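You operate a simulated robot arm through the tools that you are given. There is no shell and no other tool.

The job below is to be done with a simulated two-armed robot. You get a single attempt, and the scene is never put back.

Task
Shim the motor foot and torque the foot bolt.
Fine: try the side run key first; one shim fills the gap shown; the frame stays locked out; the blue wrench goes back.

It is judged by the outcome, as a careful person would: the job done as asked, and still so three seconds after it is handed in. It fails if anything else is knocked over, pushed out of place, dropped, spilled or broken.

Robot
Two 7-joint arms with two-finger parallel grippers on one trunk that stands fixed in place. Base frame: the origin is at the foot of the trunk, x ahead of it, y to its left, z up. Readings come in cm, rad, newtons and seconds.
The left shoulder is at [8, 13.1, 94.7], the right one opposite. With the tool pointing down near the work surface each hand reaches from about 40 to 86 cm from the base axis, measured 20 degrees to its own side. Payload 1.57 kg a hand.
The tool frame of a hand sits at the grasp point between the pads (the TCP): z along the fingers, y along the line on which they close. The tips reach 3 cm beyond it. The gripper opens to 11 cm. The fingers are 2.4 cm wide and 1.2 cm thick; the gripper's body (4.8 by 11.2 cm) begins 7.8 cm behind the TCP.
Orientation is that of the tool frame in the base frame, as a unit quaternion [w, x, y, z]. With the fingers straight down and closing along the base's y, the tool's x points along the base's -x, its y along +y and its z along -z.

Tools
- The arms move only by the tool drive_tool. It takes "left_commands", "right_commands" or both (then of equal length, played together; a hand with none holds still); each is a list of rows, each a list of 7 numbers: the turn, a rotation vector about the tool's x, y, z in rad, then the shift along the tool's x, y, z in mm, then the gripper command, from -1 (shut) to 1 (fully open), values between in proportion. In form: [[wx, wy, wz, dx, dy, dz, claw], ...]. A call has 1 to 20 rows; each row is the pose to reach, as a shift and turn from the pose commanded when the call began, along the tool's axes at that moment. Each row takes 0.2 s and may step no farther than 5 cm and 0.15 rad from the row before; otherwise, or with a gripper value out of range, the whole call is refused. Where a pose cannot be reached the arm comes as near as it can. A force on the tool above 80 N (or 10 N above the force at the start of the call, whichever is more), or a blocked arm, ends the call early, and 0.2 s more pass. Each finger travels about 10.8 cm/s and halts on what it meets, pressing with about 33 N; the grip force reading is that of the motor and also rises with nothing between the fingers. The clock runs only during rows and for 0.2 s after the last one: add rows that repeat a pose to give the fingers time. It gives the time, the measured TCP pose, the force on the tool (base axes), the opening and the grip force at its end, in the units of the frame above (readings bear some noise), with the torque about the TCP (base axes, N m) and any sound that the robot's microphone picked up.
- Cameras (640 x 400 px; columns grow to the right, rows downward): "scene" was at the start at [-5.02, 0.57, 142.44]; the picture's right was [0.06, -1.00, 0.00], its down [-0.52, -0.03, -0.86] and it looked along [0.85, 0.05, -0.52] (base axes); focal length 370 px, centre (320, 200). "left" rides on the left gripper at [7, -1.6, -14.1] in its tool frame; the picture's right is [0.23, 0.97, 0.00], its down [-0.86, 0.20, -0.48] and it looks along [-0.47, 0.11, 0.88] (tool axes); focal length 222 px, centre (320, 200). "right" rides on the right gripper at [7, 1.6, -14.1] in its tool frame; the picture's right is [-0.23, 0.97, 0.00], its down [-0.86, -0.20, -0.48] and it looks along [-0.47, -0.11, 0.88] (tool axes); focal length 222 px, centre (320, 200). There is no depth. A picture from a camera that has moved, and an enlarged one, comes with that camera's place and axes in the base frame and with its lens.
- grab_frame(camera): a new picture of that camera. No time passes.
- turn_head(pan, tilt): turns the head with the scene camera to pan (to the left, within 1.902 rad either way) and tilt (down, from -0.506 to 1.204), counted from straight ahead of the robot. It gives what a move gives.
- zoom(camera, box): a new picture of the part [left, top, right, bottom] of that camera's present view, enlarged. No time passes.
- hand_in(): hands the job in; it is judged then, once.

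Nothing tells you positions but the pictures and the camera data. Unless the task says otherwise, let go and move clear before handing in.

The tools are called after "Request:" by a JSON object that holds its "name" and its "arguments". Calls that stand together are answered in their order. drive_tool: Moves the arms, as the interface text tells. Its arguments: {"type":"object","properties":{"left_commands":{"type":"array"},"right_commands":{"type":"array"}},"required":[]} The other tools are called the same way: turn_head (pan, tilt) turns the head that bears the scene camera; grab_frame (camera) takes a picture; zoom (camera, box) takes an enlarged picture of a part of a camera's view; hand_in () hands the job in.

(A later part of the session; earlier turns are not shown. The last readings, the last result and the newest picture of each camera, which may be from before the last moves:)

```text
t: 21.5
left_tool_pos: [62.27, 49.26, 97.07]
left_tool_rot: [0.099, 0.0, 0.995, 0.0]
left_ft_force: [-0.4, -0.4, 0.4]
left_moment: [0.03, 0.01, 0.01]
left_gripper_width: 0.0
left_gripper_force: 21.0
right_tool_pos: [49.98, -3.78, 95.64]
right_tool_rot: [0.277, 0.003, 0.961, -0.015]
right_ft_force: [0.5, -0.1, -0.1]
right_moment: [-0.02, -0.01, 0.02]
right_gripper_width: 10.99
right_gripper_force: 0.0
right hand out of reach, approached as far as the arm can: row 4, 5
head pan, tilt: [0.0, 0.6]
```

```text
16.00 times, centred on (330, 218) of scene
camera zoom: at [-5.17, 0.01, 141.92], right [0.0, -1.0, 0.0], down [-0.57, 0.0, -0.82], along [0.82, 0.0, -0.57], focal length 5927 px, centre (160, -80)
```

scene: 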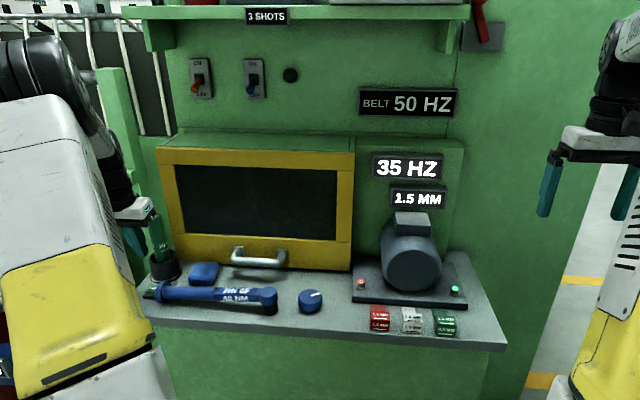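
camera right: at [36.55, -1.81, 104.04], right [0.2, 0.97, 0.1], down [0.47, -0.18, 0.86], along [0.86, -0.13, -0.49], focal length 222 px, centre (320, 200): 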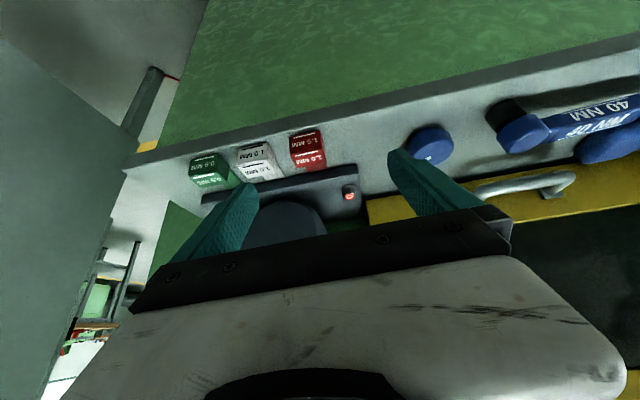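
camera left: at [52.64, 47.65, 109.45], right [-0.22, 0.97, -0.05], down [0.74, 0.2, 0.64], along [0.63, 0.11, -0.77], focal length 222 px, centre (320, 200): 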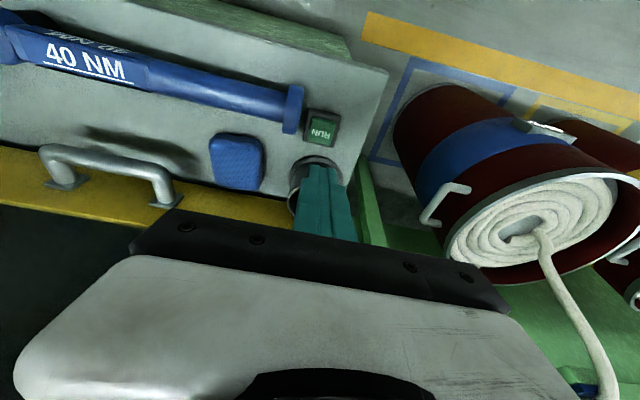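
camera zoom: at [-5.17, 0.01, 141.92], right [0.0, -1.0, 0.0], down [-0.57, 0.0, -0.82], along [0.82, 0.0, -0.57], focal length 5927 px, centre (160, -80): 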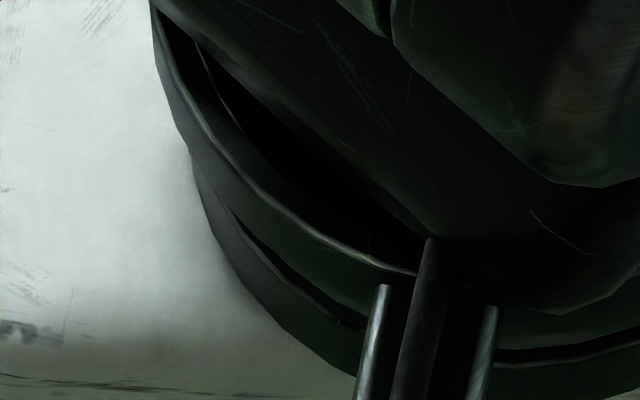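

The shim is a gripping block with a flat tongue at bench level pointing at the plate. I want a lower view to check for a slot under the plate near the red bolt.

Request:
{"name": "drive_tool", "arguments": {"right_commands": [[0, 0, 0, 20, 15, 30, 1], [0, 0, 0, 40, 25, 60, 1], [0, 0, 0, 50, 30, 75, 1], [0, 0, 0, 50, 30, 75, 1]]}}

Request:
{"name": "grab_frame", "arguments": {"camera": "right"}}

Request:
{"name": "zoom", "arguments": {"camera": "right", "box": [230, 100, 430, 225]}}

```text
t: 22.5
left_tool_pos: [62.19, 49.19, 97.09]
left_tool_rot: [0.1, 0.0, 0.995, 0.0]
left_ft_force: [-0.6, 0.7, -0.1]
left_moment: [0.02, 0.0, 0.04]
left_gripper_width: 0.03
left_gripper_force: 21.1
right_tool_pos: [50.11, -0.78, 86.74]
right_tool_rot: [0.295, 0.0, 0.955, 0.0]
right_ft_force: [0.7, -0.4, 0.5]
right_moment: [-0.02, 0.02, 0.0]
right_gripper_width: 11.01
right_gripper_force: 0.0
head pan, tilt: [0.0, 0.6]
```

```text
taken
camera right: at [36.35, 0.87, 94.64], right [0.19, 0.97, 0.13], down [0.43, -0.2, 0.88], along [0.88, -0.11, -0.46], focal length 222 px, centre (320, 200)
```

right: 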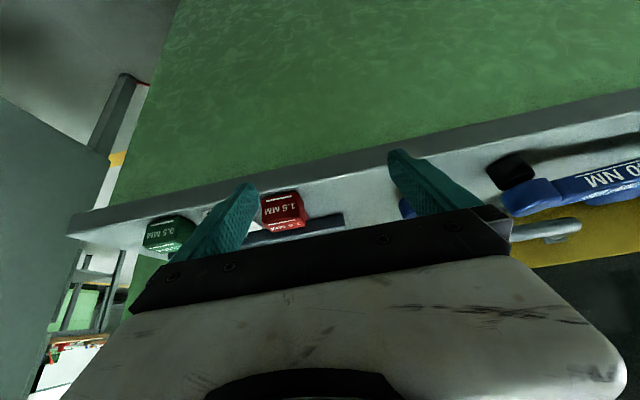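

```text
3.20 times, centred on (330, 162) of right
camera zoom: at [36.35, 0.87, 94.64], right [0.19, 0.97, 0.13], down [0.43, -0.2, 0.88], along [0.88, -0.11, -0.46], focal length 711 px, centre (288, 320)
```

zoom: 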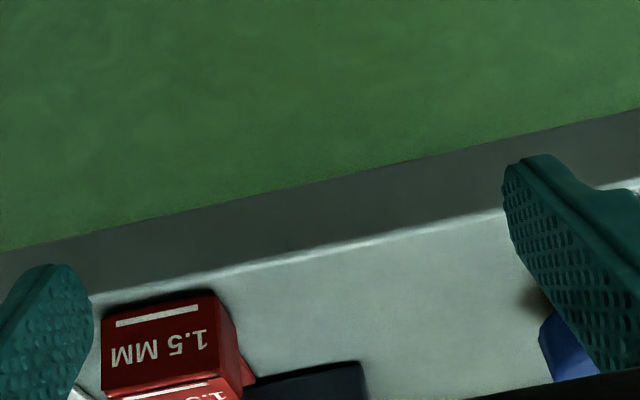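

Request:
{"name": "zoom", "arguments": {"camera": "right", "box": [285, 195, 365, 245]}}

Request:
{"name": "zoom", "arguments": {"camera": "right", "box": [310, 200, 350, 225]}}

```text
8.00 times, centred on (325, 220) of right
camera zoom: at [36.35, 0.87, 94.64], right [0.19, 0.97, 0.13], down [0.43, -0.2, 0.88], along [0.88, -0.11, -0.46], focal length 1777 px, centre (280, 40)
```

zoom: 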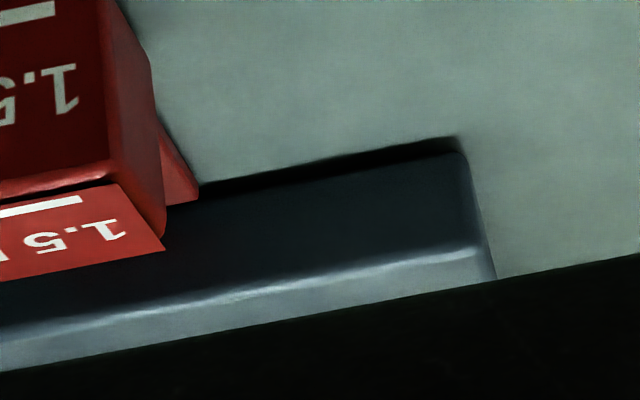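

```text
16.00 times, centred on (330, 212) of right
camera zoom: at [36.35, 0.87, 94.64], right [0.19, 0.97, 0.13], down [0.43, -0.2, 0.88], along [0.88, -0.11, -0.46], focal length 3554 px, centre (160, 0)
```

zoom: 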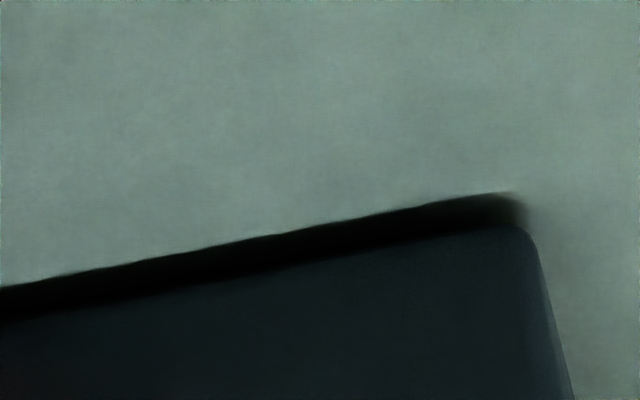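

There is a physical gap of about 2–3 mm along the bottom of the plate, so the tongue can slide under in line with the bolt. I'll raise the right hand and line it up above the red block with partly open fingers.

Request:
{"name": "drive_tool", "arguments": {"right_commands": [[0, 0, 0, -28, 0, -41, 0.5], [0, 0, 0, -56.5, 0, -82.5, 0.055], [0, 0.12, 0, -76, -18, -62, 0.055], [0, 0.25, 0, -97, -36, -41, 0.055], [0, 0.25, 0, -117, -53, -20.5, 0.055], [0, 0.25, 0, -117, -53, -20.5, 0.055]]}}

Request:
{"name": "grab_frame", "arguments": {"camera": "right"}}

Request:
{"name": "zoom", "arguments": {"camera": "right", "box": [240, 100, 400, 200]}}

Request:
{"name": "zoom", "arguments": {"camera": "scene", "box": [300, 180, 460, 280]}}

```text
refused: row 2 steps farther than a row can; nothing moved
```

```text
taken
camera right: at [36.35, 0.87, 94.64], right [0.19, 0.97, 0.13], down [0.43, -0.2, 0.88], along [0.88, -0.11, -0.46], focal length 222 px, centre (320, 200)
```

right: 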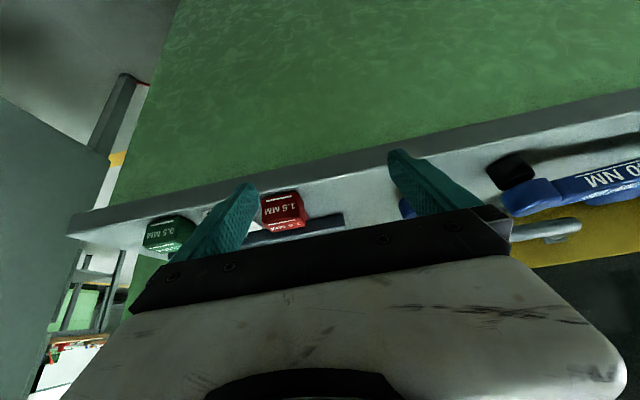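

```text
4.00 times, centred on (320, 150) of right
camera zoom: at [36.35, 0.87, 94.64], right [0.19, 0.97, 0.13], down [0.43, -0.2, 0.88], along [0.88, -0.11, -0.46], focal length 888 px, centre (320, 400)
```

zoom: 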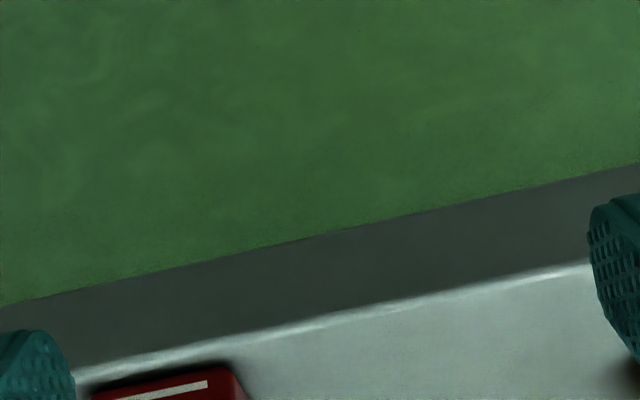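

```text
4.00 times, centred on (380, 230) of scene
camera zoom: at [-5.17, 0.0, 141.92], right [0.0, -1.0, 0.0], down [-0.57, 0.0, -0.82], along [0.82, 0.0, -0.57], focal length 1482 px, centre (80, 80)
```

zoom: 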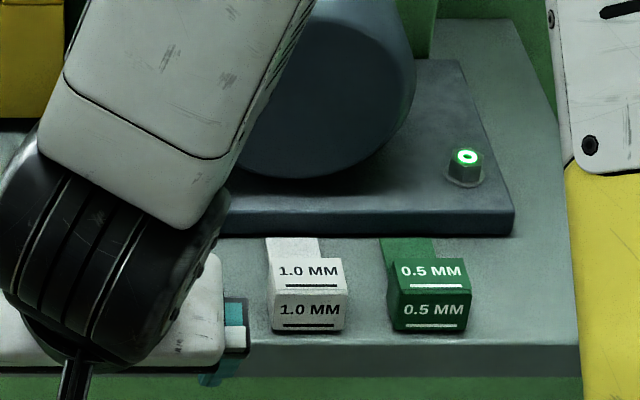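

One step slightly exceeded 5 cm. I'll redo the same move with smaller steps.

Request:
{"name": "drive_tool", "arguments": {"right_commands": [[0, 0, 0, -20, 0, -29, 0.8], [0, 0, 0, -40, 0, -58, 0.5], [0, 0, 0, -56.5, 0, -82.5, 0.2], [0, 0.12, 0, -76, -18, -62, 0.055], [0, 0.25, 0, -97, -36, -41, 0.055], [0, 0.25, 0, -117, -53, -20.5, 0.055], [0, 0.25, 0, -117, -53, -20.5, 0.055]]}}

Request:
{"name": "grab_frame", "arguments": {"camera": "right"}}

Request:
{"name": "zoom", "arguments": {"camera": "right", "box": [220, 80, 420, 205]}}

Request:
{"name": "zoom", "arguments": {"camera": "scene", "box": [300, 180, 460, 280]}}

```text
t: 24.1
left_tool_pos: [62.22, 49.24, 96.91]
left_tool_rot: [0.099, 0.0, 0.995, 0.0]
left_ft_force: [-0.2, -0.5, -0.5]
left_moment: [-0.03, 0.0, 0.03]
left_gripper_width: 0.0
left_gripper_force: 21.3
right_tool_pos: [58.85, -5.93, 95.15]
right_tool_rot: [0.174, -0.001, 0.985, 0.0]
right_ft_force: [-0.1, -0.2, -1.0]
right_moment: [0.0, -0.02, 0.03]
right_gripper_width: 5.82
right_gripper_force: 0.0
head pan, tilt: [0.0, 0.6]
```

```text
taken
camera right: at [47.39, -4.37, 106.26], right [0.21, 0.97, 0.08], down [0.64, -0.2, 0.74], along [0.74, -0.11, -0.66], focal length 222 px, centre (320, 200)
```

right: 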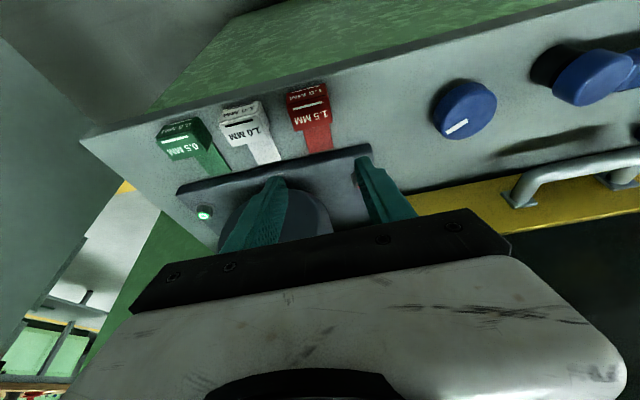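

```text
3.20 times, centred on (320, 142) of right
camera zoom: at [47.39, -4.37, 106.26], right [0.21, 0.97, 0.08], down [0.64, -0.2, 0.74], along [0.74, -0.11, -0.66], focal length 711 px, centre (320, 384)
```

zoom: 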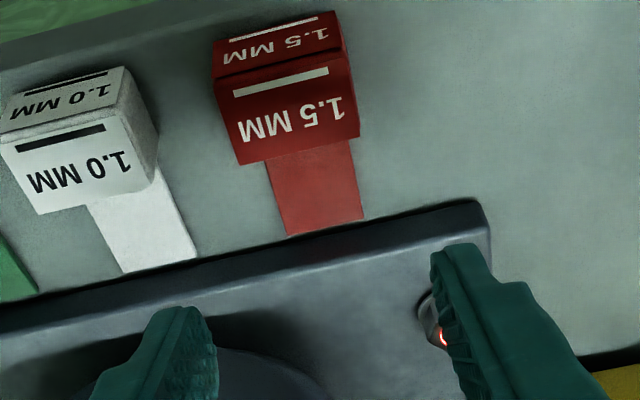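

```text
4.00 times, centred on (380, 230) of scene
camera zoom: at [-5.17, 0.0, 141.92], right [0.0, -1.0, 0.0], down [-0.57, 0.0, -0.82], along [0.82, 0.0, -0.57], focal length 1482 px, centre (80, 80)
```

zoom: 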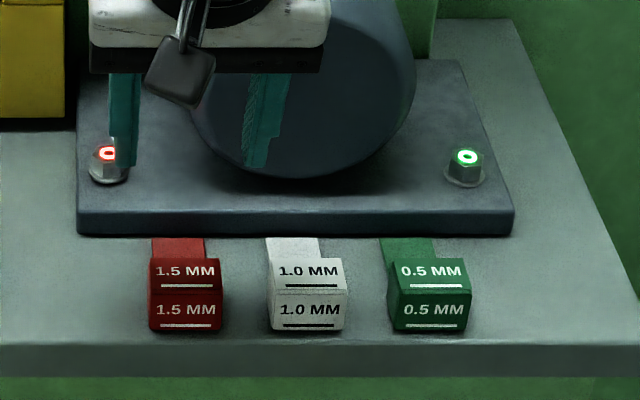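

The red block's top is centred at about (58.0, -6.0, 85.4), 4 cm wide in y. I'll lower the right fingers to straddle it.

Request:
{"name": "drive_tool", "arguments": {"right_commands": [[0, 0, 0, 22, -1, 25, 0.055], [0, 0, 0, 34, -1, 55, 0.055], [0, 0, 0, 34, -1, 55, 0.055]]}}

Request:
{"name": "zoom", "arguments": {"camera": "right", "box": [220, 80, 420, 205]}}

Request:
{"name": "zoom", "arguments": {"camera": "scene", "box": [300, 190, 420, 265]}}

```text
t: 24.9
left_tool_pos: [62.26, 49.15, 97.11]
left_tool_rot: [0.1, 0.0, 0.995, 0.0]
left_ft_force: [-0.1, 0.4, -0.4]
left_moment: [-0.01, -0.01, 0.0]
left_gripper_width: 0.0
left_gripper_force: 22.0
right_tool_pos: [57.28, -6.1, 88.74]
right_tool_rot: [0.174, 0.0, 0.985, 0.0]
right_ft_force: [0.5, -0.3, -0.5]
right_moment: [-0.03, -0.01, 0.0]
right_gripper_width: 5.8
right_gripper_force: 0.0
head pan, tilt: [0.0, 0.6]
```

```text
3.20 times, centred on (320, 142) of right
camera zoom: at [45.85, -4.42, 99.79], right [0.21, 0.97, 0.08], down [0.64, -0.2, 0.74], along [0.74, -0.11, -0.67], focal length 711 px, centre (320, 384)
```

zoom: 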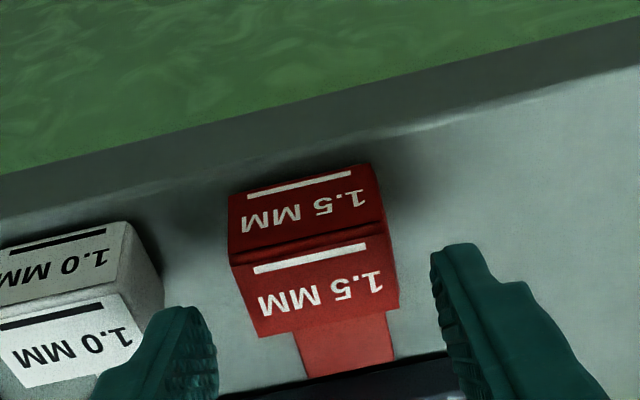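

```text
5.33 times, centred on (360, 228) of scene
camera zoom: at [-5.16, 0.0, 141.92], right [0.0, -1.0, 0.0], down [-0.57, 0.0, -0.82], along [0.82, 0.0, -0.57], focal length 1976 px, centre (107, 53)
```

zoom: 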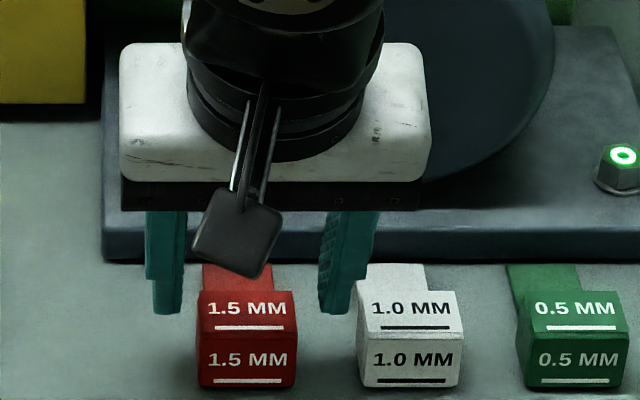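

The fingers straddle the red block evenly and clear the white one. I'll narrow the opening slightly and go down to grasp height.

Request:
{"name": "drive_tool", "arguments": {"right_commands": [[0, 0, 0, 0, 0, 0, 0.0], [0, 0, 0, 4.3, 0.5, 11.7, -0.02], [0, 0, 0, 8.6, 0.5, 23.5, -0.02], [0, 0, 0, 8.6, 0.5, 23.5, -0.02]]}}

Request:
{"name": "zoom", "arguments": {"camera": "right", "box": [220, 80, 420, 205]}}

Request:
{"name": "zoom", "arguments": {"camera": "scene", "box": [300, 190, 420, 265]}}

```text
t: 25.9
left_tool_pos: [62.2, 49.19, 97.03]
left_tool_rot: [0.1, 0.0, 0.995, 0.0]
left_ft_force: [1.3, -0.3, 0.4]
left_moment: [-0.02, 0.02, 0.0]
left_gripper_width: 0.0
left_gripper_force: 21.1
right_tool_pos: [57.43, -6.13, 86.34]
right_tool_rot: [0.174, 0.0, 0.985, 0.0]
right_ft_force: [0.2, 0.0, -0.4]
right_moment: [0.01, -0.02, -0.02]
right_gripper_width: 5.4
right_gripper_force: 0.1
head pan, tilt: [0.0, 0.6]
```

```text
3.20 times, centred on (320, 142) of right
camera zoom: at [45.92, -4.43, 97.28], right [0.21, 0.97, 0.08], down [0.64, -0.2, 0.74], along [0.74, -0.11, -0.66], focal length 711 px, centre (320, 384)
```

zoom: 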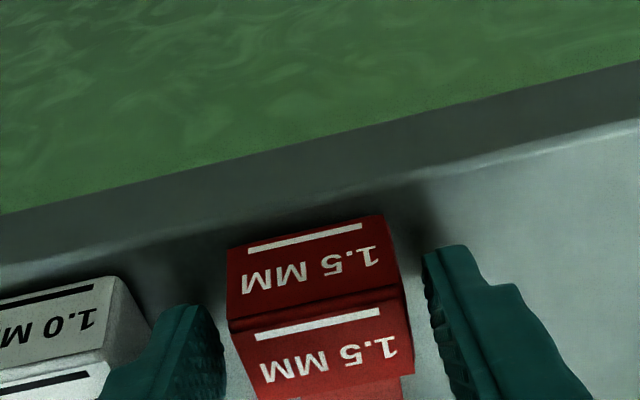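

```text
5.33 times, centred on (360, 228) of scene
camera zoom: at [-5.16, 0.0, 141.92], right [0.0, -1.0, 0.0], down [-0.57, 0.0, -0.82], along [0.82, 0.0, -0.57], focal length 1976 px, centre (107, 53)
```

zoom: 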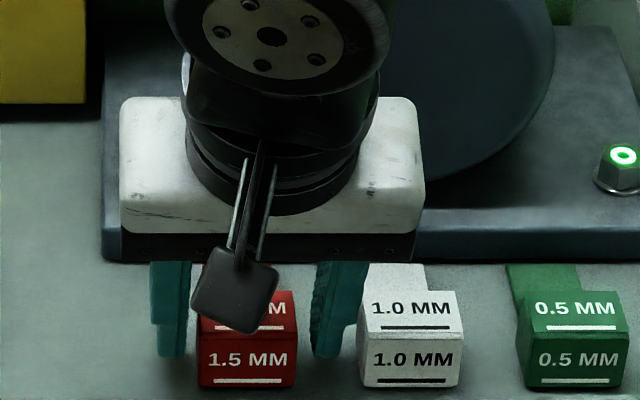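

The fingertips sit beside the block with clearance from the white shim. I'll go down 2 mm more and close gently on it.

Request:
{"name": "drive_tool", "arguments": {"right_commands": [[0, 0, 0, 0.7, 0.5, 2, -0.02], [0, 0, 0, 0.7, 0.5, 2, -0.15], [0, 0, 0, 0.7, 0.5, 2, -0.3], [0, 0, 0, 0.7, 0.5, 2, -0.45], [0, 0, 0, 0.7, 0.5, 2, -0.6], [0, 0, 0, 0.7, 0.5, 2, -0.8], [0, 0, 0, 0.7, 0.5, 2, -1]]}}

Request:
{"name": "zoom", "arguments": {"camera": "right", "box": [220, 80, 420, 205]}}

Request:
{"name": "zoom", "arguments": {"camera": "scene", "box": [300, 190, 420, 265]}}

```text
t: 27.5
left_tool_pos: [62.24, 49.25, 97.0]
left_tool_rot: [0.099, 0.0, 0.995, 0.0]
left_ft_force: [-0.4, -0.4, 0.0]
left_moment: [0.05, 0.0, -0.01]
left_gripper_width: 0.0
left_gripper_force: 20.5
right_tool_pos: [57.39, -5.95, 85.99]
right_tool_rot: [0.173, 0.0, 0.985, 0.0]
right_ft_force: [1.0, 1.5, -4.3]
right_moment: [0.18, -0.28, 0.01]
right_gripper_width: 4.18
right_gripper_force: 44.7
head pan, tilt: [0.0, 0.6]
```

```text
3.20 times, centred on (320, 142) of right
camera zoom: at [45.93, -4.37, 97.08], right [0.21, 0.97, 0.08], down [0.64, -0.2, 0.74], along [0.74, -0.11, -0.67], focal length 711 px, centre (320, 384)
```

zoom: 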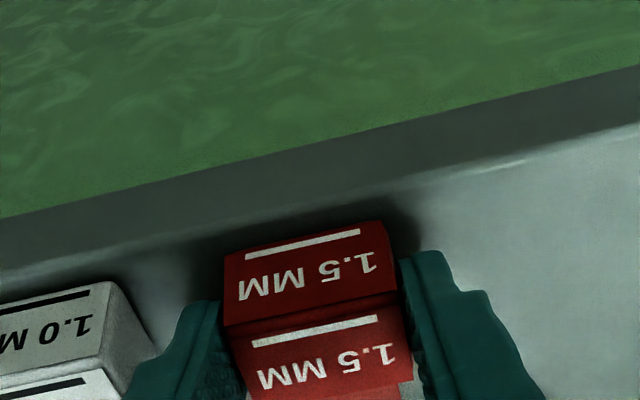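

```text
5.33 times, centred on (360, 228) of scene
camera zoom: at [-5.15, 0.01, 141.92], right [0.0, -1.0, 0.0], down [-0.57, 0.0, -0.82], along [0.82, 0.0, -0.57], focal length 1976 px, centre (107, 53)
```

zoom: 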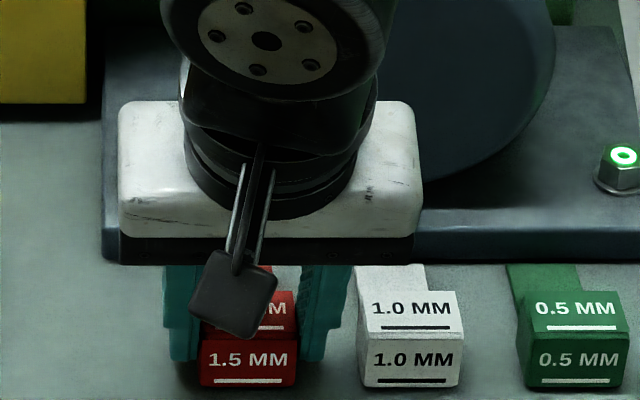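

The red shim is gripped at 4.2 cm. I'll lift it about 2 mm, draw it back from the plate, and shift it left to line up with the bolt.

Request:
{"name": "drive_tool", "arguments": {"right_commands": [[0, 0, 0, -0.7, 0, -1.9, -1], [0, 0, 0, 5, 0, -4, -1], [0, 0, 0, 10.6, 0, -6, -1], [0, 0, 0, 10.6, 0, -6, -1]]}}

Request:
{"name": "zoom", "arguments": {"camera": "right", "box": [220, 100, 420, 225]}}

Request:
{"name": "zoom", "arguments": {"camera": "scene", "box": [300, 190, 420, 265]}}

```text
t: 28.5
left_tool_pos: [62.42, 49.13, 96.99]
left_tool_rot: [0.099, 0.0, 0.995, 0.0]
left_ft_force: [-0.3, 0.6, -0.4]
left_moment: [-0.01, 0.0, -0.02]
left_gripper_width: 0.04
left_gripper_force: 21.3
right_tool_pos: [56.58, -6.1, 86.31]
right_tool_rot: [0.178, 0.001, 0.984, 0.001]
right_ft_force: [42.2, -7.3, 3.4]
right_moment: [-0.74, -0.6, 0.62]
right_gripper_width: 4.17
right_gripper_force: 45.0
head pan, tilt: [0.0, 0.6]
```

```text
3.20 times, centred on (320, 162) of right
camera zoom: at [45.17, -4.37, 97.39], right [0.21, 0.97, 0.08], down [0.63, -0.2, 0.75], along [0.74, -0.11, -0.66], focal length 711 px, centre (320, 320)
```

zoom: 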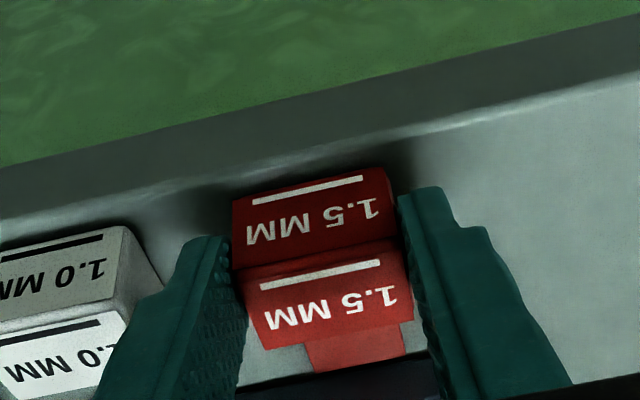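

```text
5.33 times, centred on (360, 228) of scene
camera zoom: at [-4.99, -0.03, 141.93], right [0.0, -1.0, 0.0], down [-0.57, 0.0, -0.82], along [0.82, 0.0, -0.57], focal length 1976 px, centre (107, 53)
```

zoom: 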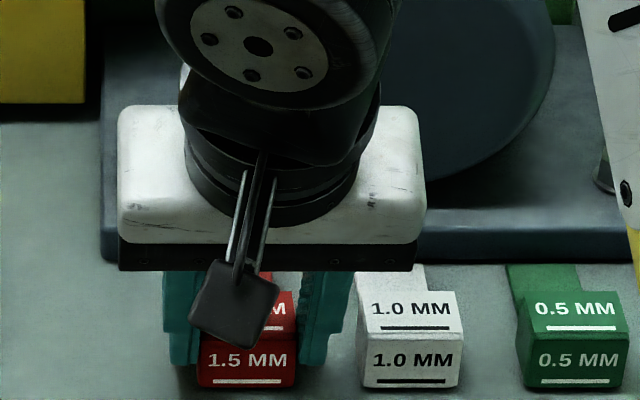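

The pull back met 42 N and the block barely moved; the fingers slipped on it instead. The shim seems able to slide only toward the plate, or my lift jammed its tongue. I'll let go, return to the original grasp pose and check.

Request:
{"name": "drive_tool", "arguments": {"right_commands": [[0, 0, 0, 0, 0, 0, -0.5], [0, 0, 0, 0, 0, 0, -0.05], [0, 0, 0, -5, 0, 3, -0.02], [0, 0, 0, -10, 0, 5, -0.02], [0, 0, 0, -10, 0, 5, -0.02]]}}

Request:
{"name": "zoom", "arguments": {"camera": "right", "box": [220, 100, 420, 225]}}

Request:
{"name": "zoom", "arguments": {"camera": "scene", "box": [300, 190, 420, 265]}}

```text
t: 29.7
left_tool_pos: [62.31, 49.19, 96.98]
left_tool_rot: [0.099, 0.0, 0.995, 0.0]
left_ft_force: [-1.1, -1.1, 0.0]
left_moment: [0.03, -0.02, -0.02]
left_gripper_width: 0.01
left_gripper_force: 21.7
right_tool_pos: [57.32, -6.03, 85.93]
right_tool_rot: [0.173, 0.0, 0.985, 0.0]
right_ft_force: [0.2, 0.1, -0.1]
right_moment: [0.0, -0.04, 0.0]
right_gripper_width: 5.39
right_gripper_force: 0.1
head pan, tilt: [0.0, 0.6]
```

```text
3.20 times, centred on (320, 162) of right
camera zoom: at [45.84, -4.37, 97.06], right [0.21, 0.97, 0.08], down [0.64, -0.2, 0.74], along [0.74, -0.11, -0.67], focal length 711 px, centre (320, 320)
```

zoom: 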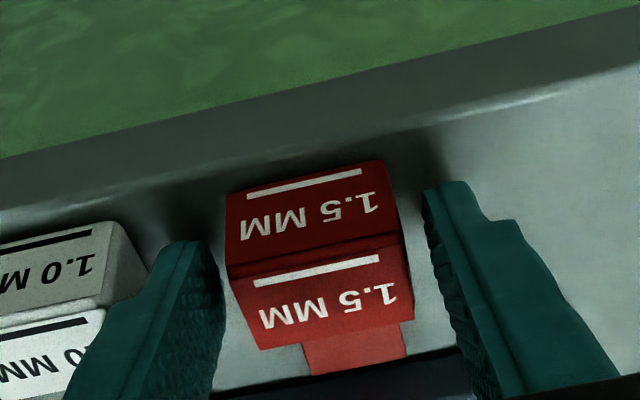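

```text
5.33 times, centred on (360, 228) of scene
camera zoom: at [-5.16, 0.0, 141.92], right [0.0, -1.0, 0.0], down [-0.57, 0.0, -0.82], along [0.82, 0.0, -0.57], focal length 1976 px, centre (107, 53)
```

zoom: 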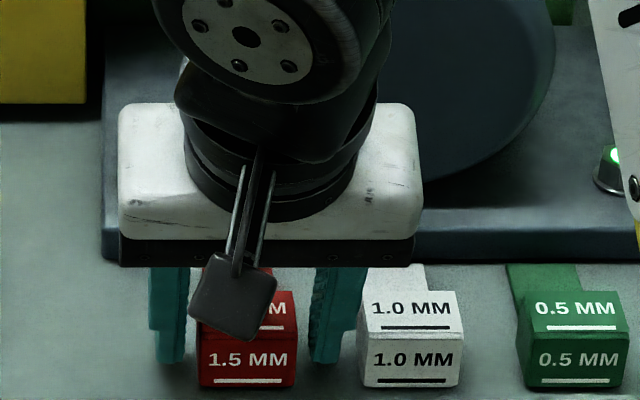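

The block is still where it was. I'll re-grasp it in place and gently push it toward the plate to see if that direction is free.

Request:
{"name": "drive_tool", "arguments": {"right_commands": [[0, 0, 0, 0, 0, 0, -0.2], [0, 0, 0, 0, 0, 0, -0.5], [0, 0, 0, 0, 0, 0, -0.8], [0, 0, 0, 0, 0, 0, -1], [0, 0, 0, -2.35, 0, 0.86, -1], [0, 0, 0, -4.7, 0, 1.7, -1], [0, 0, 0, -4.7, 0, 1.7, -1]]}}

Request:
{"name": "zoom", "arguments": {"camera": "right", "box": [220, 100, 420, 225]}}

Request:
{"name": "zoom", "arguments": {"camera": "scene", "box": [300, 190, 420, 265]}}

```text
t: 31.3
left_tool_pos: [62.26, 49.21, 97.0]
left_tool_rot: [0.099, 0.0, 0.995, 0.001]
left_ft_force: [0.2, 0.9, -0.8]
left_moment: [0.0, -0.03, 0.01]
left_gripper_width: 0.01
left_gripper_force: 21.1
right_tool_pos: [57.85, -6.07, 85.97]
right_tool_rot: [0.173, 0.001, 0.985, 0.0]
right_ft_force: [-2.3, 4.1, -14.1]
right_moment: [0.21, -0.57, -0.46]
right_gripper_width: 4.2
right_gripper_force: 44.3
head pan, tilt: [0.0, 0.6]
```

```text
3.20 times, centred on (320, 162) of right
camera zoom: at [46.36, -4.37, 97.08], right [0.21, 0.97, 0.08], down [0.64, -0.2, 0.74], along [0.74, -0.11, -0.67], focal length 711 px, centre (320, 320)
```

zoom: 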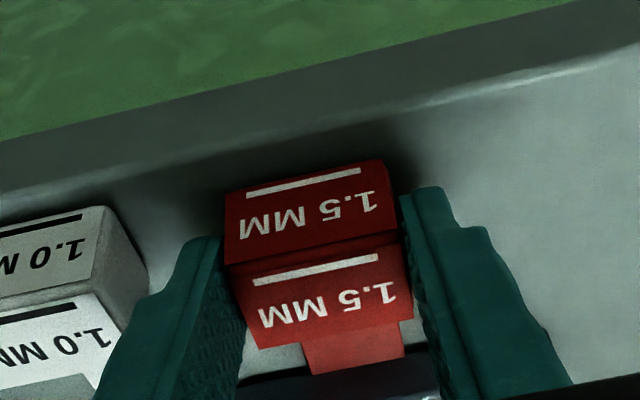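

```text
5.33 times, centred on (360, 228) of scene
camera zoom: at [-5.13, 0.01, 141.92], right [0.0, -1.0, 0.0], down [-0.57, 0.0, -0.82], along [0.82, 0.0, -0.57], focal length 1976 px, centre (107, 53)
```

zoom: 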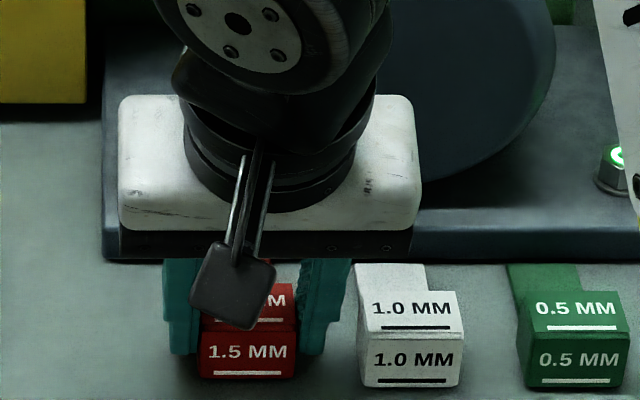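

The shim slides freely toward the plate (only 2 N along x) but is held in z and against pulling back, so it runs on a guide straight into the gap. I'll keep pushing it in by small steps.

Request:
{"name": "drive_tool", "arguments": {"right_commands": [[0, 0, 0, -4.4, 0, 2.65, -1], [0, 0, 0, -9.05, 0, 4.37, -1], [0, 0, 0, -13.7, 0, 6.1, -1], [0, 0, 0, -18.4, 0, 7.8, -1], [0, 0, 0, -18.4, 0, 7.8, -1]]}}

Request:
{"name": "zoom", "arguments": {"camera": "right", "box": [220, 100, 420, 225]}}

Request:
{"name": "zoom", "arguments": {"camera": "scene", "box": [300, 190, 420, 265]}}

```text
t: 32.5
left_tool_pos: [62.23, 49.2, 97.01]
left_tool_rot: [0.099, 0.0, 0.995, 0.0]
left_ft_force: [1.3, 0.4, -0.2]
left_moment: [0.03, 0.0, 0.01]
left_gripper_width: 0.0
left_gripper_force: 21.1
right_tool_pos: [59.84, -6.0, 86.13]
right_tool_rot: [0.174, 0.0, 0.985, 0.001]
right_ft_force: [0.6, 4.1, 0.5]
right_moment: [-0.42, 0.65, 0.05]
right_gripper_width: 4.18
right_gripper_force: 44.7
head pan, tilt: [0.0, 0.6]
```

```text
3.20 times, centred on (320, 162) of right
camera zoom: at [48.38, -4.37, 97.05], right [0.21, 0.97, 0.08], down [0.64, -0.2, 0.74], along [0.74, -0.11, -0.66], focal length 711 px, centre (320, 320)
```

zoom: 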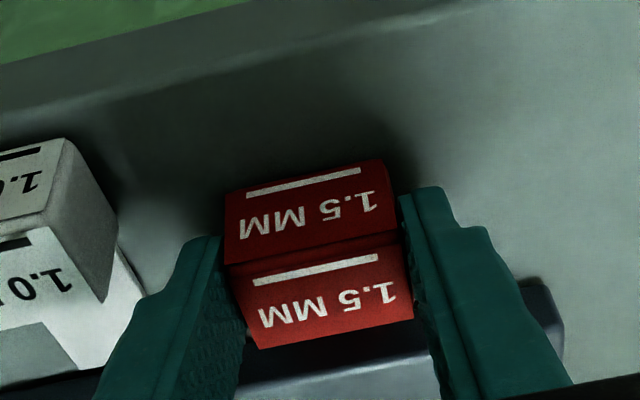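

```text
5.33 times, centred on (360, 228) of scene
camera zoom: at [-5.15, 0.02, 141.92], right [0.0, -1.0, 0.0], down [-0.57, 0.0, -0.82], along [0.82, 0.0, -0.57], focal length 1976 px, centre (107, 53)
```

zoom: 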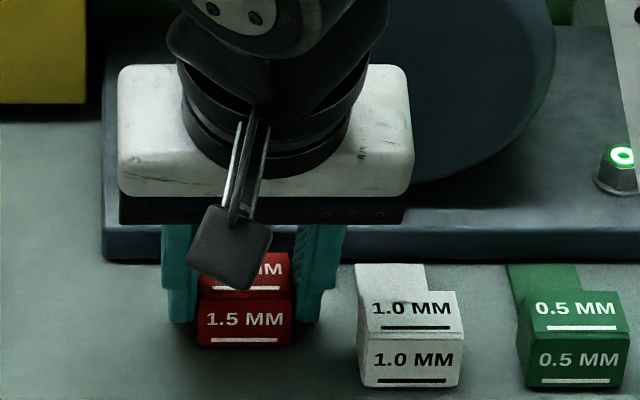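

The shim is going in with almost no resistance. I'll continue in small steps and stop on resistance or a click.

Request:
{"name": "drive_tool", "arguments": {"right_commands": [[0, 0, 0, -4.7, 0, 1.7, -1], [0, 0, 0, -9.4, 0, 3.4, -1], [0, 0, 0, -14.1, 0, 5.1, -1], [0, 0, 0, -14.1, 0, 5.1, -1]]}}

Request:
{"name": "zoom", "arguments": {"camera": "scene", "box": [300, 190, 420, 265]}}

```text
t: 33.5
left_tool_pos: [62.21, 49.18, 97.2]
left_tool_rot: [0.1, 0.001, 0.995, -0.001]
left_ft_force: [-1.1, 0.3, -0.1]
left_moment: [0.0, -0.03, -0.03]
left_gripper_width: 0.02
left_gripper_force: 20.7
right_tool_pos: [61.31, -6.05, 85.96]
right_tool_rot: [0.175, -0.001, 0.985, 0.0]
right_ft_force: [-1.0, 8.2, 3.5]
right_moment: [0.1, 1.41, -0.24]
right_gripper_width: 4.18
right_gripper_force: 45.9
head pan, tilt: [0.0, 0.6]
```

```text
5.33 times, centred on (360, 228) of scene
camera zoom: at [-5.17, 0.03, 141.92], right [0.0, -1.0, 0.0], down [-0.57, 0.0, -0.82], along [0.82, 0.0, -0.57], focal length 1976 px, centre (107, 53)
```

zoom: 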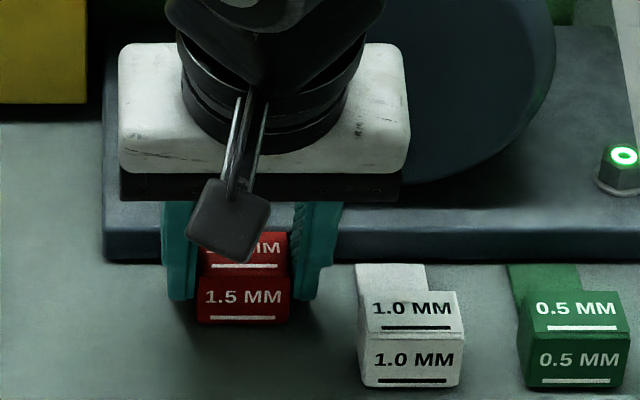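

Still moving freely, about 4 cm in so far. I'll continue until it seats.

Request:
{"name": "drive_tool", "arguments": {"right_commands": [[0, 0, 0, -3.5, 0, 1.2, -1], [0, 0, 0, -7, 0, 2.4, -1], [0, 0, 0, -9.4, 0, 3.4, -1], [0, 0, 0, -9.4, 0, 3.4, -1]]}}

Request:
{"name": "zoom", "arguments": {"camera": "scene", "box": [300, 190, 420, 265]}}

Request:
{"name": "zoom", "arguments": {"camera": "right", "box": [220, 100, 420, 225]}}

```text
t: 34.5
left_tool_pos: [62.07, 49.3, 97.08]
left_tool_rot: [0.1, 0.0, 0.995, 0.0]
left_ft_force: [-0.8, 1.2, -0.1]
left_moment: [0.02, -0.01, -0.04]
left_gripper_width: 0.0
left_gripper_force: 21.1
right_tool_pos: [61.75, -5.98, 86.04]
right_tool_rot: [0.172, 0.0, 0.985, -0.001]
right_ft_force: [-37.1, 7.3, 19.8]
right_moment: [0.38, 0.74, 0.07]
right_gripper_width: 4.21
right_gripper_force: 44.6
head pan, tilt: [0.0, 0.6]
```

```text
5.33 times, centred on (360, 228) of scene
camera zoom: at [-5.39, 0.03, 141.92], right [0.0, -1.0, 0.0], down [-0.56, 0.0, -0.83], along [0.83, 0.0, -0.56], focal length 1976 px, centre (107, 53)
```

zoom: 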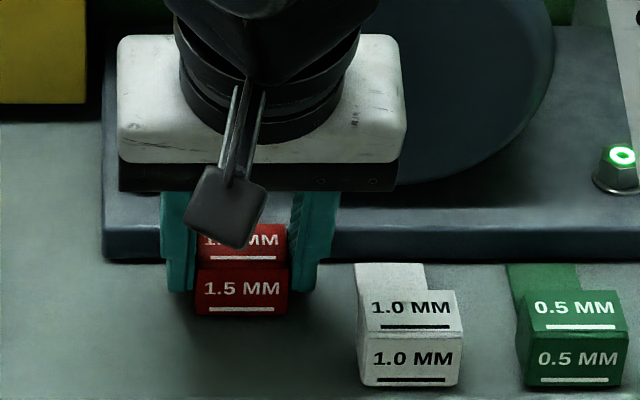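

```text
3.20 times, centred on (320, 162) of right
camera zoom: at [50.42, -4.34, 97.1], right [0.21, 0.97, 0.08], down [0.64, -0.2, 0.74], along [0.74, -0.11, -0.67], focal length 711 px, centre (320, 320)
```

zoom: 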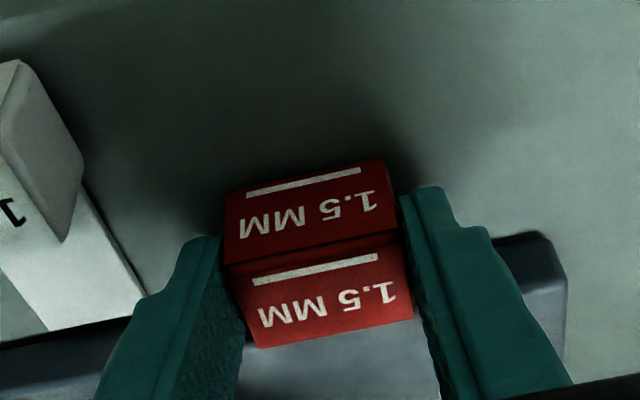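

The shim has met a firm stop at 37 N after about 4.4 cm of travel, so it is fully in. I'll relax the push, open the fingers and look.

Request:
{"name": "drive_tool", "arguments": {"right_commands": [[0, 0, 0, 3.0, 0, -1.1, -1], [0, 0, 0, 3.0, 0, -1.1, -0.5], [0, 0, 0, 3.0, 0, -1.1, -0.05], [0, 0, 0, 3.0, 0, -1.1, 0.0], [0, 0, 0, 3.0, 0, -1.1, 0.0]]}}

Request:
{"name": "zoom", "arguments": {"camera": "scene", "box": [300, 190, 420, 265]}}

Request:
{"name": "zoom", "arguments": {"camera": "right", "box": [220, 100, 420, 225]}}

```text
t: 35.7
left_tool_pos: [62.3, 49.17, 97.03]
left_tool_rot: [0.099, 0.001, 0.995, 0.0]
left_ft_force: [-0.8, 0.1, -0.1]
left_moment: [-0.02, -0.02, -0.02]
left_gripper_width: 0.02
left_gripper_force: 21.3
right_tool_pos: [61.95, -6.01, 86.02]
right_tool_rot: [0.174, -0.001, 0.985, 0.0]
right_ft_force: [0.0, -0.8, 0.8]
right_moment: [0.03, 0.0, -0.01]
right_gripper_width: 5.5
right_gripper_force: 0.1
head pan, tilt: [0.0, 0.6]
```

```text
5.33 times, centred on (360, 228) of scene
camera zoom: at [-5.16, 0.0, 141.92], right [0.0, -1.0, 0.0], down [-0.57, 0.0, -0.82], along [0.82, 0.0, -0.57], focal length 1976 px, centre (107, 53)
```

zoom: 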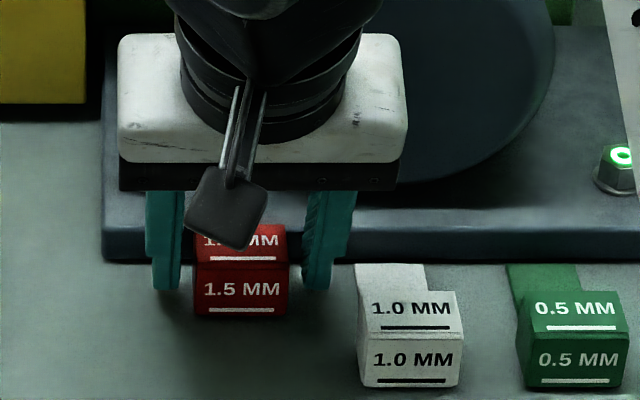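

```text
3.20 times, centred on (320, 162) of right
camera zoom: at [50.46, -4.38, 97.11], right [0.21, 0.97, 0.08], down [0.64, -0.2, 0.74], along [0.74, -0.11, -0.66], focal length 711 px, centre (320, 320)
```

zoom: 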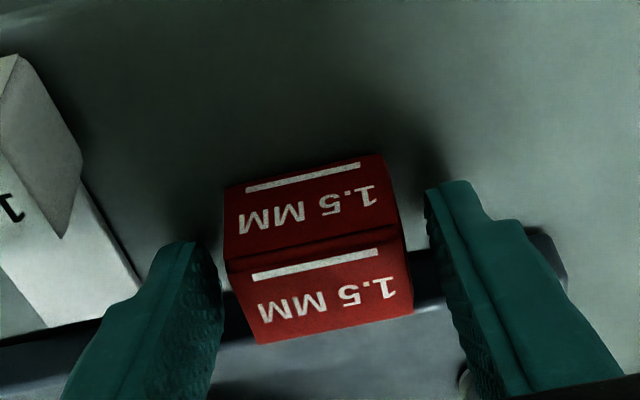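

The shim stays seated against its stop. I'll lift the right hand clear and move it aside.

Request:
{"name": "drive_tool", "arguments": {"right_commands": [[0, 0, 0, 0, 0, -40, 0.0], [0, 0, 0, 0, 0, -85, 0.0], [0, 0, 0, 0, 0, -130, 0.0], [0, 0.1, 0, 0, -40, -150, 0.0], [0, 0.2, 0, 0, -85, -160, 0.0], [0, 0.3, 0, 0, -130, -170, 0.0], [0, 0.35, 0, 0, -175, -170, 0.0], [0, 0.35, 0, 0, -220, -170, 0.0], [0, 0.35, 0, 0, -260, -170, 0.0], [0, 0.35, 0, 0, -260, -170, 0.0]]}}

Request:
{"name": "grab_frame", "arguments": {"camera": "scene"}}

Request:
{"name": "zoom", "arguments": {"camera": "scene", "box": [300, 160, 460, 260]}}

Request:
{"name": "zoom", "arguments": {"camera": "scene", "box": [100, 160, 310, 291]}}

```text
t: 37.9
left_tool_pos: [62.25, 49.26, 97.04]
left_tool_rot: [0.099, -0.001, 0.995, 0.001]
left_ft_force: [0.3, -0.8, 0.2]
left_moment: [0.0, 0.0, 0.0]
left_gripper_width: 0.01
left_gripper_force: 21.2
right_tool_pos: [56.05, -32.01, 101.83]
right_tool_rot: [0.0, 0.0, 1.0, 0.0]
right_ft_force: [0.6, -0.8, -0.9]
right_moment: [0.01, 0.0, -0.01]
right_gripper_width: 5.51
right_gripper_force: 0.0
head pan, tilt: [0.0, 0.6]
```

```text
taken
```

scene: 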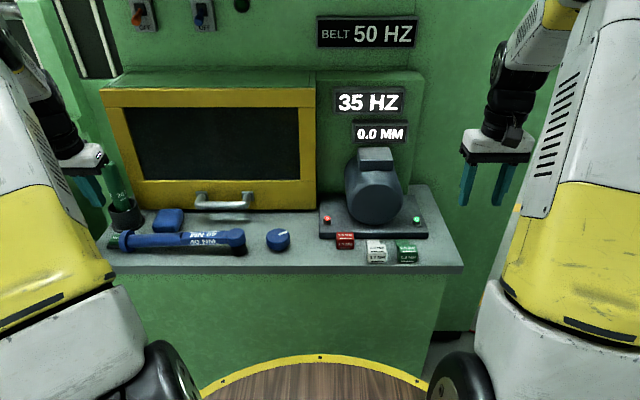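

```text
4.00 times, centred on (380, 210) of scene
camera zoom: at [-5.16, -0.01, 141.92], right [0.0, -1.0, 0.0], down [-0.57, 0.0, -0.82], along [0.82, 0.0, -0.57], focal length 1482 px, centre (80, 160)
```

zoom: 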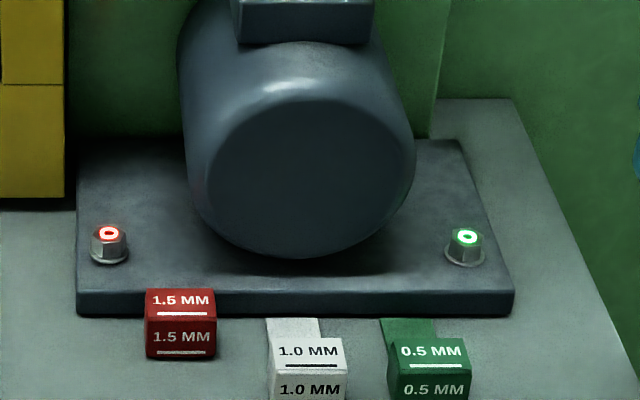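

```text
3.05 times, centred on (205, 226) of scene
camera zoom: at [-5.16, -0.01, 141.92], right [0.0, -1.0, 0.0], down [-0.57, 0.0, -0.82], along [0.82, 0.0, -0.57], focal length 1129 px, centre (670, 122)
```

zoom: 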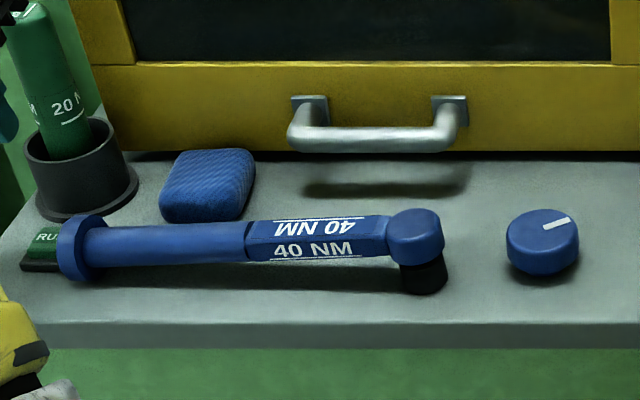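

The gap display now reads 0.0 MM, so the red shim is correctly seated. Next is the blue 40 NM wrench: its head is at about (60.8, 19.2), its shaft runs along +y, and the rectangular section spans y≈22–32. I'll raise the left hand and turn it 90° to grasp across the shaft.

Request:
{"name": "drive_tool", "arguments": {"left_commands": [[0, 0.04, 0, 0, 0, -40, -1], [0, 0.08, 0, 5, -30, -75, -0.7], [0, 0.12, 0, 10, -65, -100, -0.4], [0, 0.16, 0, 15, -105, -112, -0.1], [0, 0.2, 0, 19.3, -142, -116, 0.2], [0, 0.2, 0, 19.3, -142, -116, 0.2]]}}

Request:
{"name": "drive_tool", "arguments": {"left_commands": [[0, 0, 0.14, 0, 0, 0, 0.2], [0, 0, 0.28, 0, 0, 0, 0.2], [0, 0, 0.42, 0, 0, 0, 0.2], [0, 0, 0.56, 0, 0, 0, 0.2], [0, 0, 0.7, 0, 0, 0, 0.2], [0, 0, 0.84, 0, 0, 0, 0.2], [0, 0, 0.98, 0, 0, 0, 0.2], [0, 0, 1.12, 0, 0, 0, 0.2], [0, 0, 1.26, 0, 0, 0, 0.2], [0, 0, 1.4, 0, 0, 0, 0.2], [0, 0, 1.5, 0, 0, 0, 0.2], [0, 0, 1.5708, 0, 0, 0, 0.2], [0, 0, 1.5708, 0, 0, 0, 0.2]]}}

Request:
{"name": "grab_frame", "arguments": {"camera": "left"}}

Request:
{"name": "grab_frame", "arguments": {"camera": "scene"}}

```text
t: 39.3
left_tool_pos: [58.09, 34.94, 107.81]
left_tool_rot: [0.0, 0.0, 1.0, 0.0]
left_ft_force: [0.3, 0.1, -0.2]
left_moment: [0.02, -0.02, 0.01]
left_gripper_width: 6.6
left_gripper_force: 0.0
right_tool_pos: [56.14, -32.0, 101.93]
right_tool_rot: [0.0, 0.0, 1.0, 0.0]
right_ft_force: [0.5, -0.1, -0.6]
right_moment: [0.0, -0.02, 0.0]
right_gripper_width: 5.49
right_gripper_force: 0.0
head pan, tilt: [0.0, 0.6]
```

```text
t: 42.1
left_tool_pos: [58.19, 34.96, 107.75]
left_tool_rot: [0.0, 0.708, 0.706, 0.0]
left_ft_force: [0.3, 0.4, -0.4]
left_moment: [0.0, 0.01, 0.02]
left_gripper_width: 6.59
left_gripper_force: 0.0
right_tool_pos: [56.08, -32.0, 101.86]
right_tool_rot: [0.0, 0.0, 1.0, 0.0]
right_ft_force: [0.2, 0.1, -0.2]
right_moment: [-0.01, 0.02, -0.03]
right_gripper_width: 5.5
right_gripper_force: 0.1
head pan, tilt: [0.0, 0.6]
```

```text
taken
camera left: at [56.58, 42.0, 121.76], right [0.97, 0.23, 0.0], down [0.2, -0.86, 0.48], along [0.11, -0.47, -0.88], focal length 222 px, centre (320, 200)
```

left: 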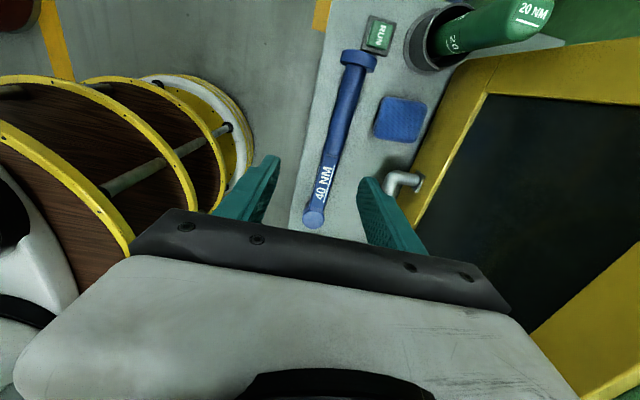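

```text
taken
```

scene: 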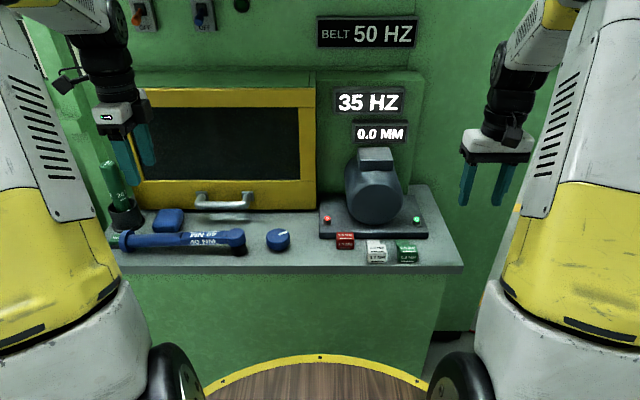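

The 90° turn worked and the whole wrench is now in the left camera's view. I'll zoom in to measure it.

Request:
{"name": "zoom", "arguments": {"camera": "left", "box": [260, 40, 460, 240]}}

```text
2.00 times, centred on (360, 140) of left
camera zoom: at [56.58, 42.0, 121.76], right [0.97, 0.23, 0.0], down [0.2, -0.86, 0.48], along [0.11, -0.47, -0.88], focal length 444 px, centre (240, 320)
```

zoom: 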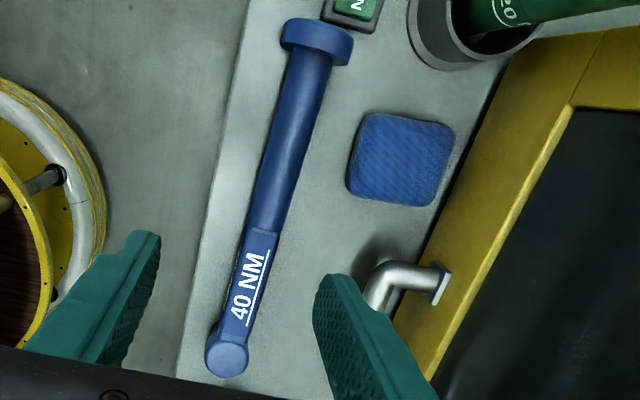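

The wrench axis lies along y at x≈60.75, and the flat section ends at y≈31.7. I'll bring the left hand down over it at y≈29.5.

Request:
{"name": "drive_tool", "arguments": {"left_commands": [[0, 0, 0, -15, 8, 35, 0.2], [0, 0, 0, -30, 16, 70, 0.2], [0, 0, 0, -45, 24, 105, 0.2], [0, 0, 0, -54.5, 26, 140, 0.2], [0, 0, 0, -54.5, 26, 165, 0.2], [0, 0, 0, -54.5, 26, 165, 0.2]]}}

Request:
{"name": "grab_frame", "arguments": {"camera": "left"}}

Request:
{"name": "zoom", "arguments": {"camera": "scene", "box": [100, 160, 310, 291]}}

```text
t: 43.5
left_tool_pos: [60.66, 29.66, 91.21]
left_tool_rot: [0.0, 0.707, 0.707, 0.0]
left_ft_force: [-0.3, -0.4, 0.3]
left_moment: [0.01, 0.0, -0.01]
left_gripper_width: 6.59
left_gripper_force: 0.1
right_tool_pos: [56.08, -31.91, 101.79]
right_tool_rot: [0.0, 0.001, 1.0, 0.0]
right_ft_force: [-0.7, 0.3, 0.6]
right_moment: [0.02, 0.0, -0.01]
right_gripper_width: 5.47
right_gripper_force: 0.0
head pan, tilt: [0.0, 0.6]
```

```text
taken
camera left: at [59.13, 36.56, 105.24], right [0.97, 0.23, 0.0], down [0.2, -0.86, 0.48], along [0.11, -0.47, -0.88], focal length 222 px, centre (320, 200)
```

left: 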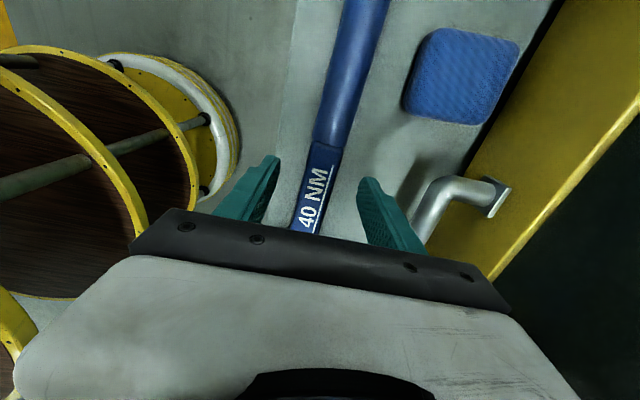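

```text
3.05 times, centred on (205, 226) of scene
camera zoom: at [-5.16, -0.01, 141.92], right [0.0, -1.0, 0.0], down [-0.57, 0.0, -0.82], along [0.82, 0.0, -0.57], focal length 1129 px, centre (670, 122)
```

zoom: 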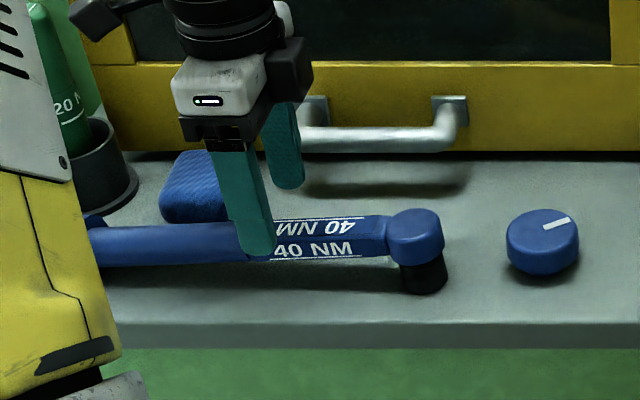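

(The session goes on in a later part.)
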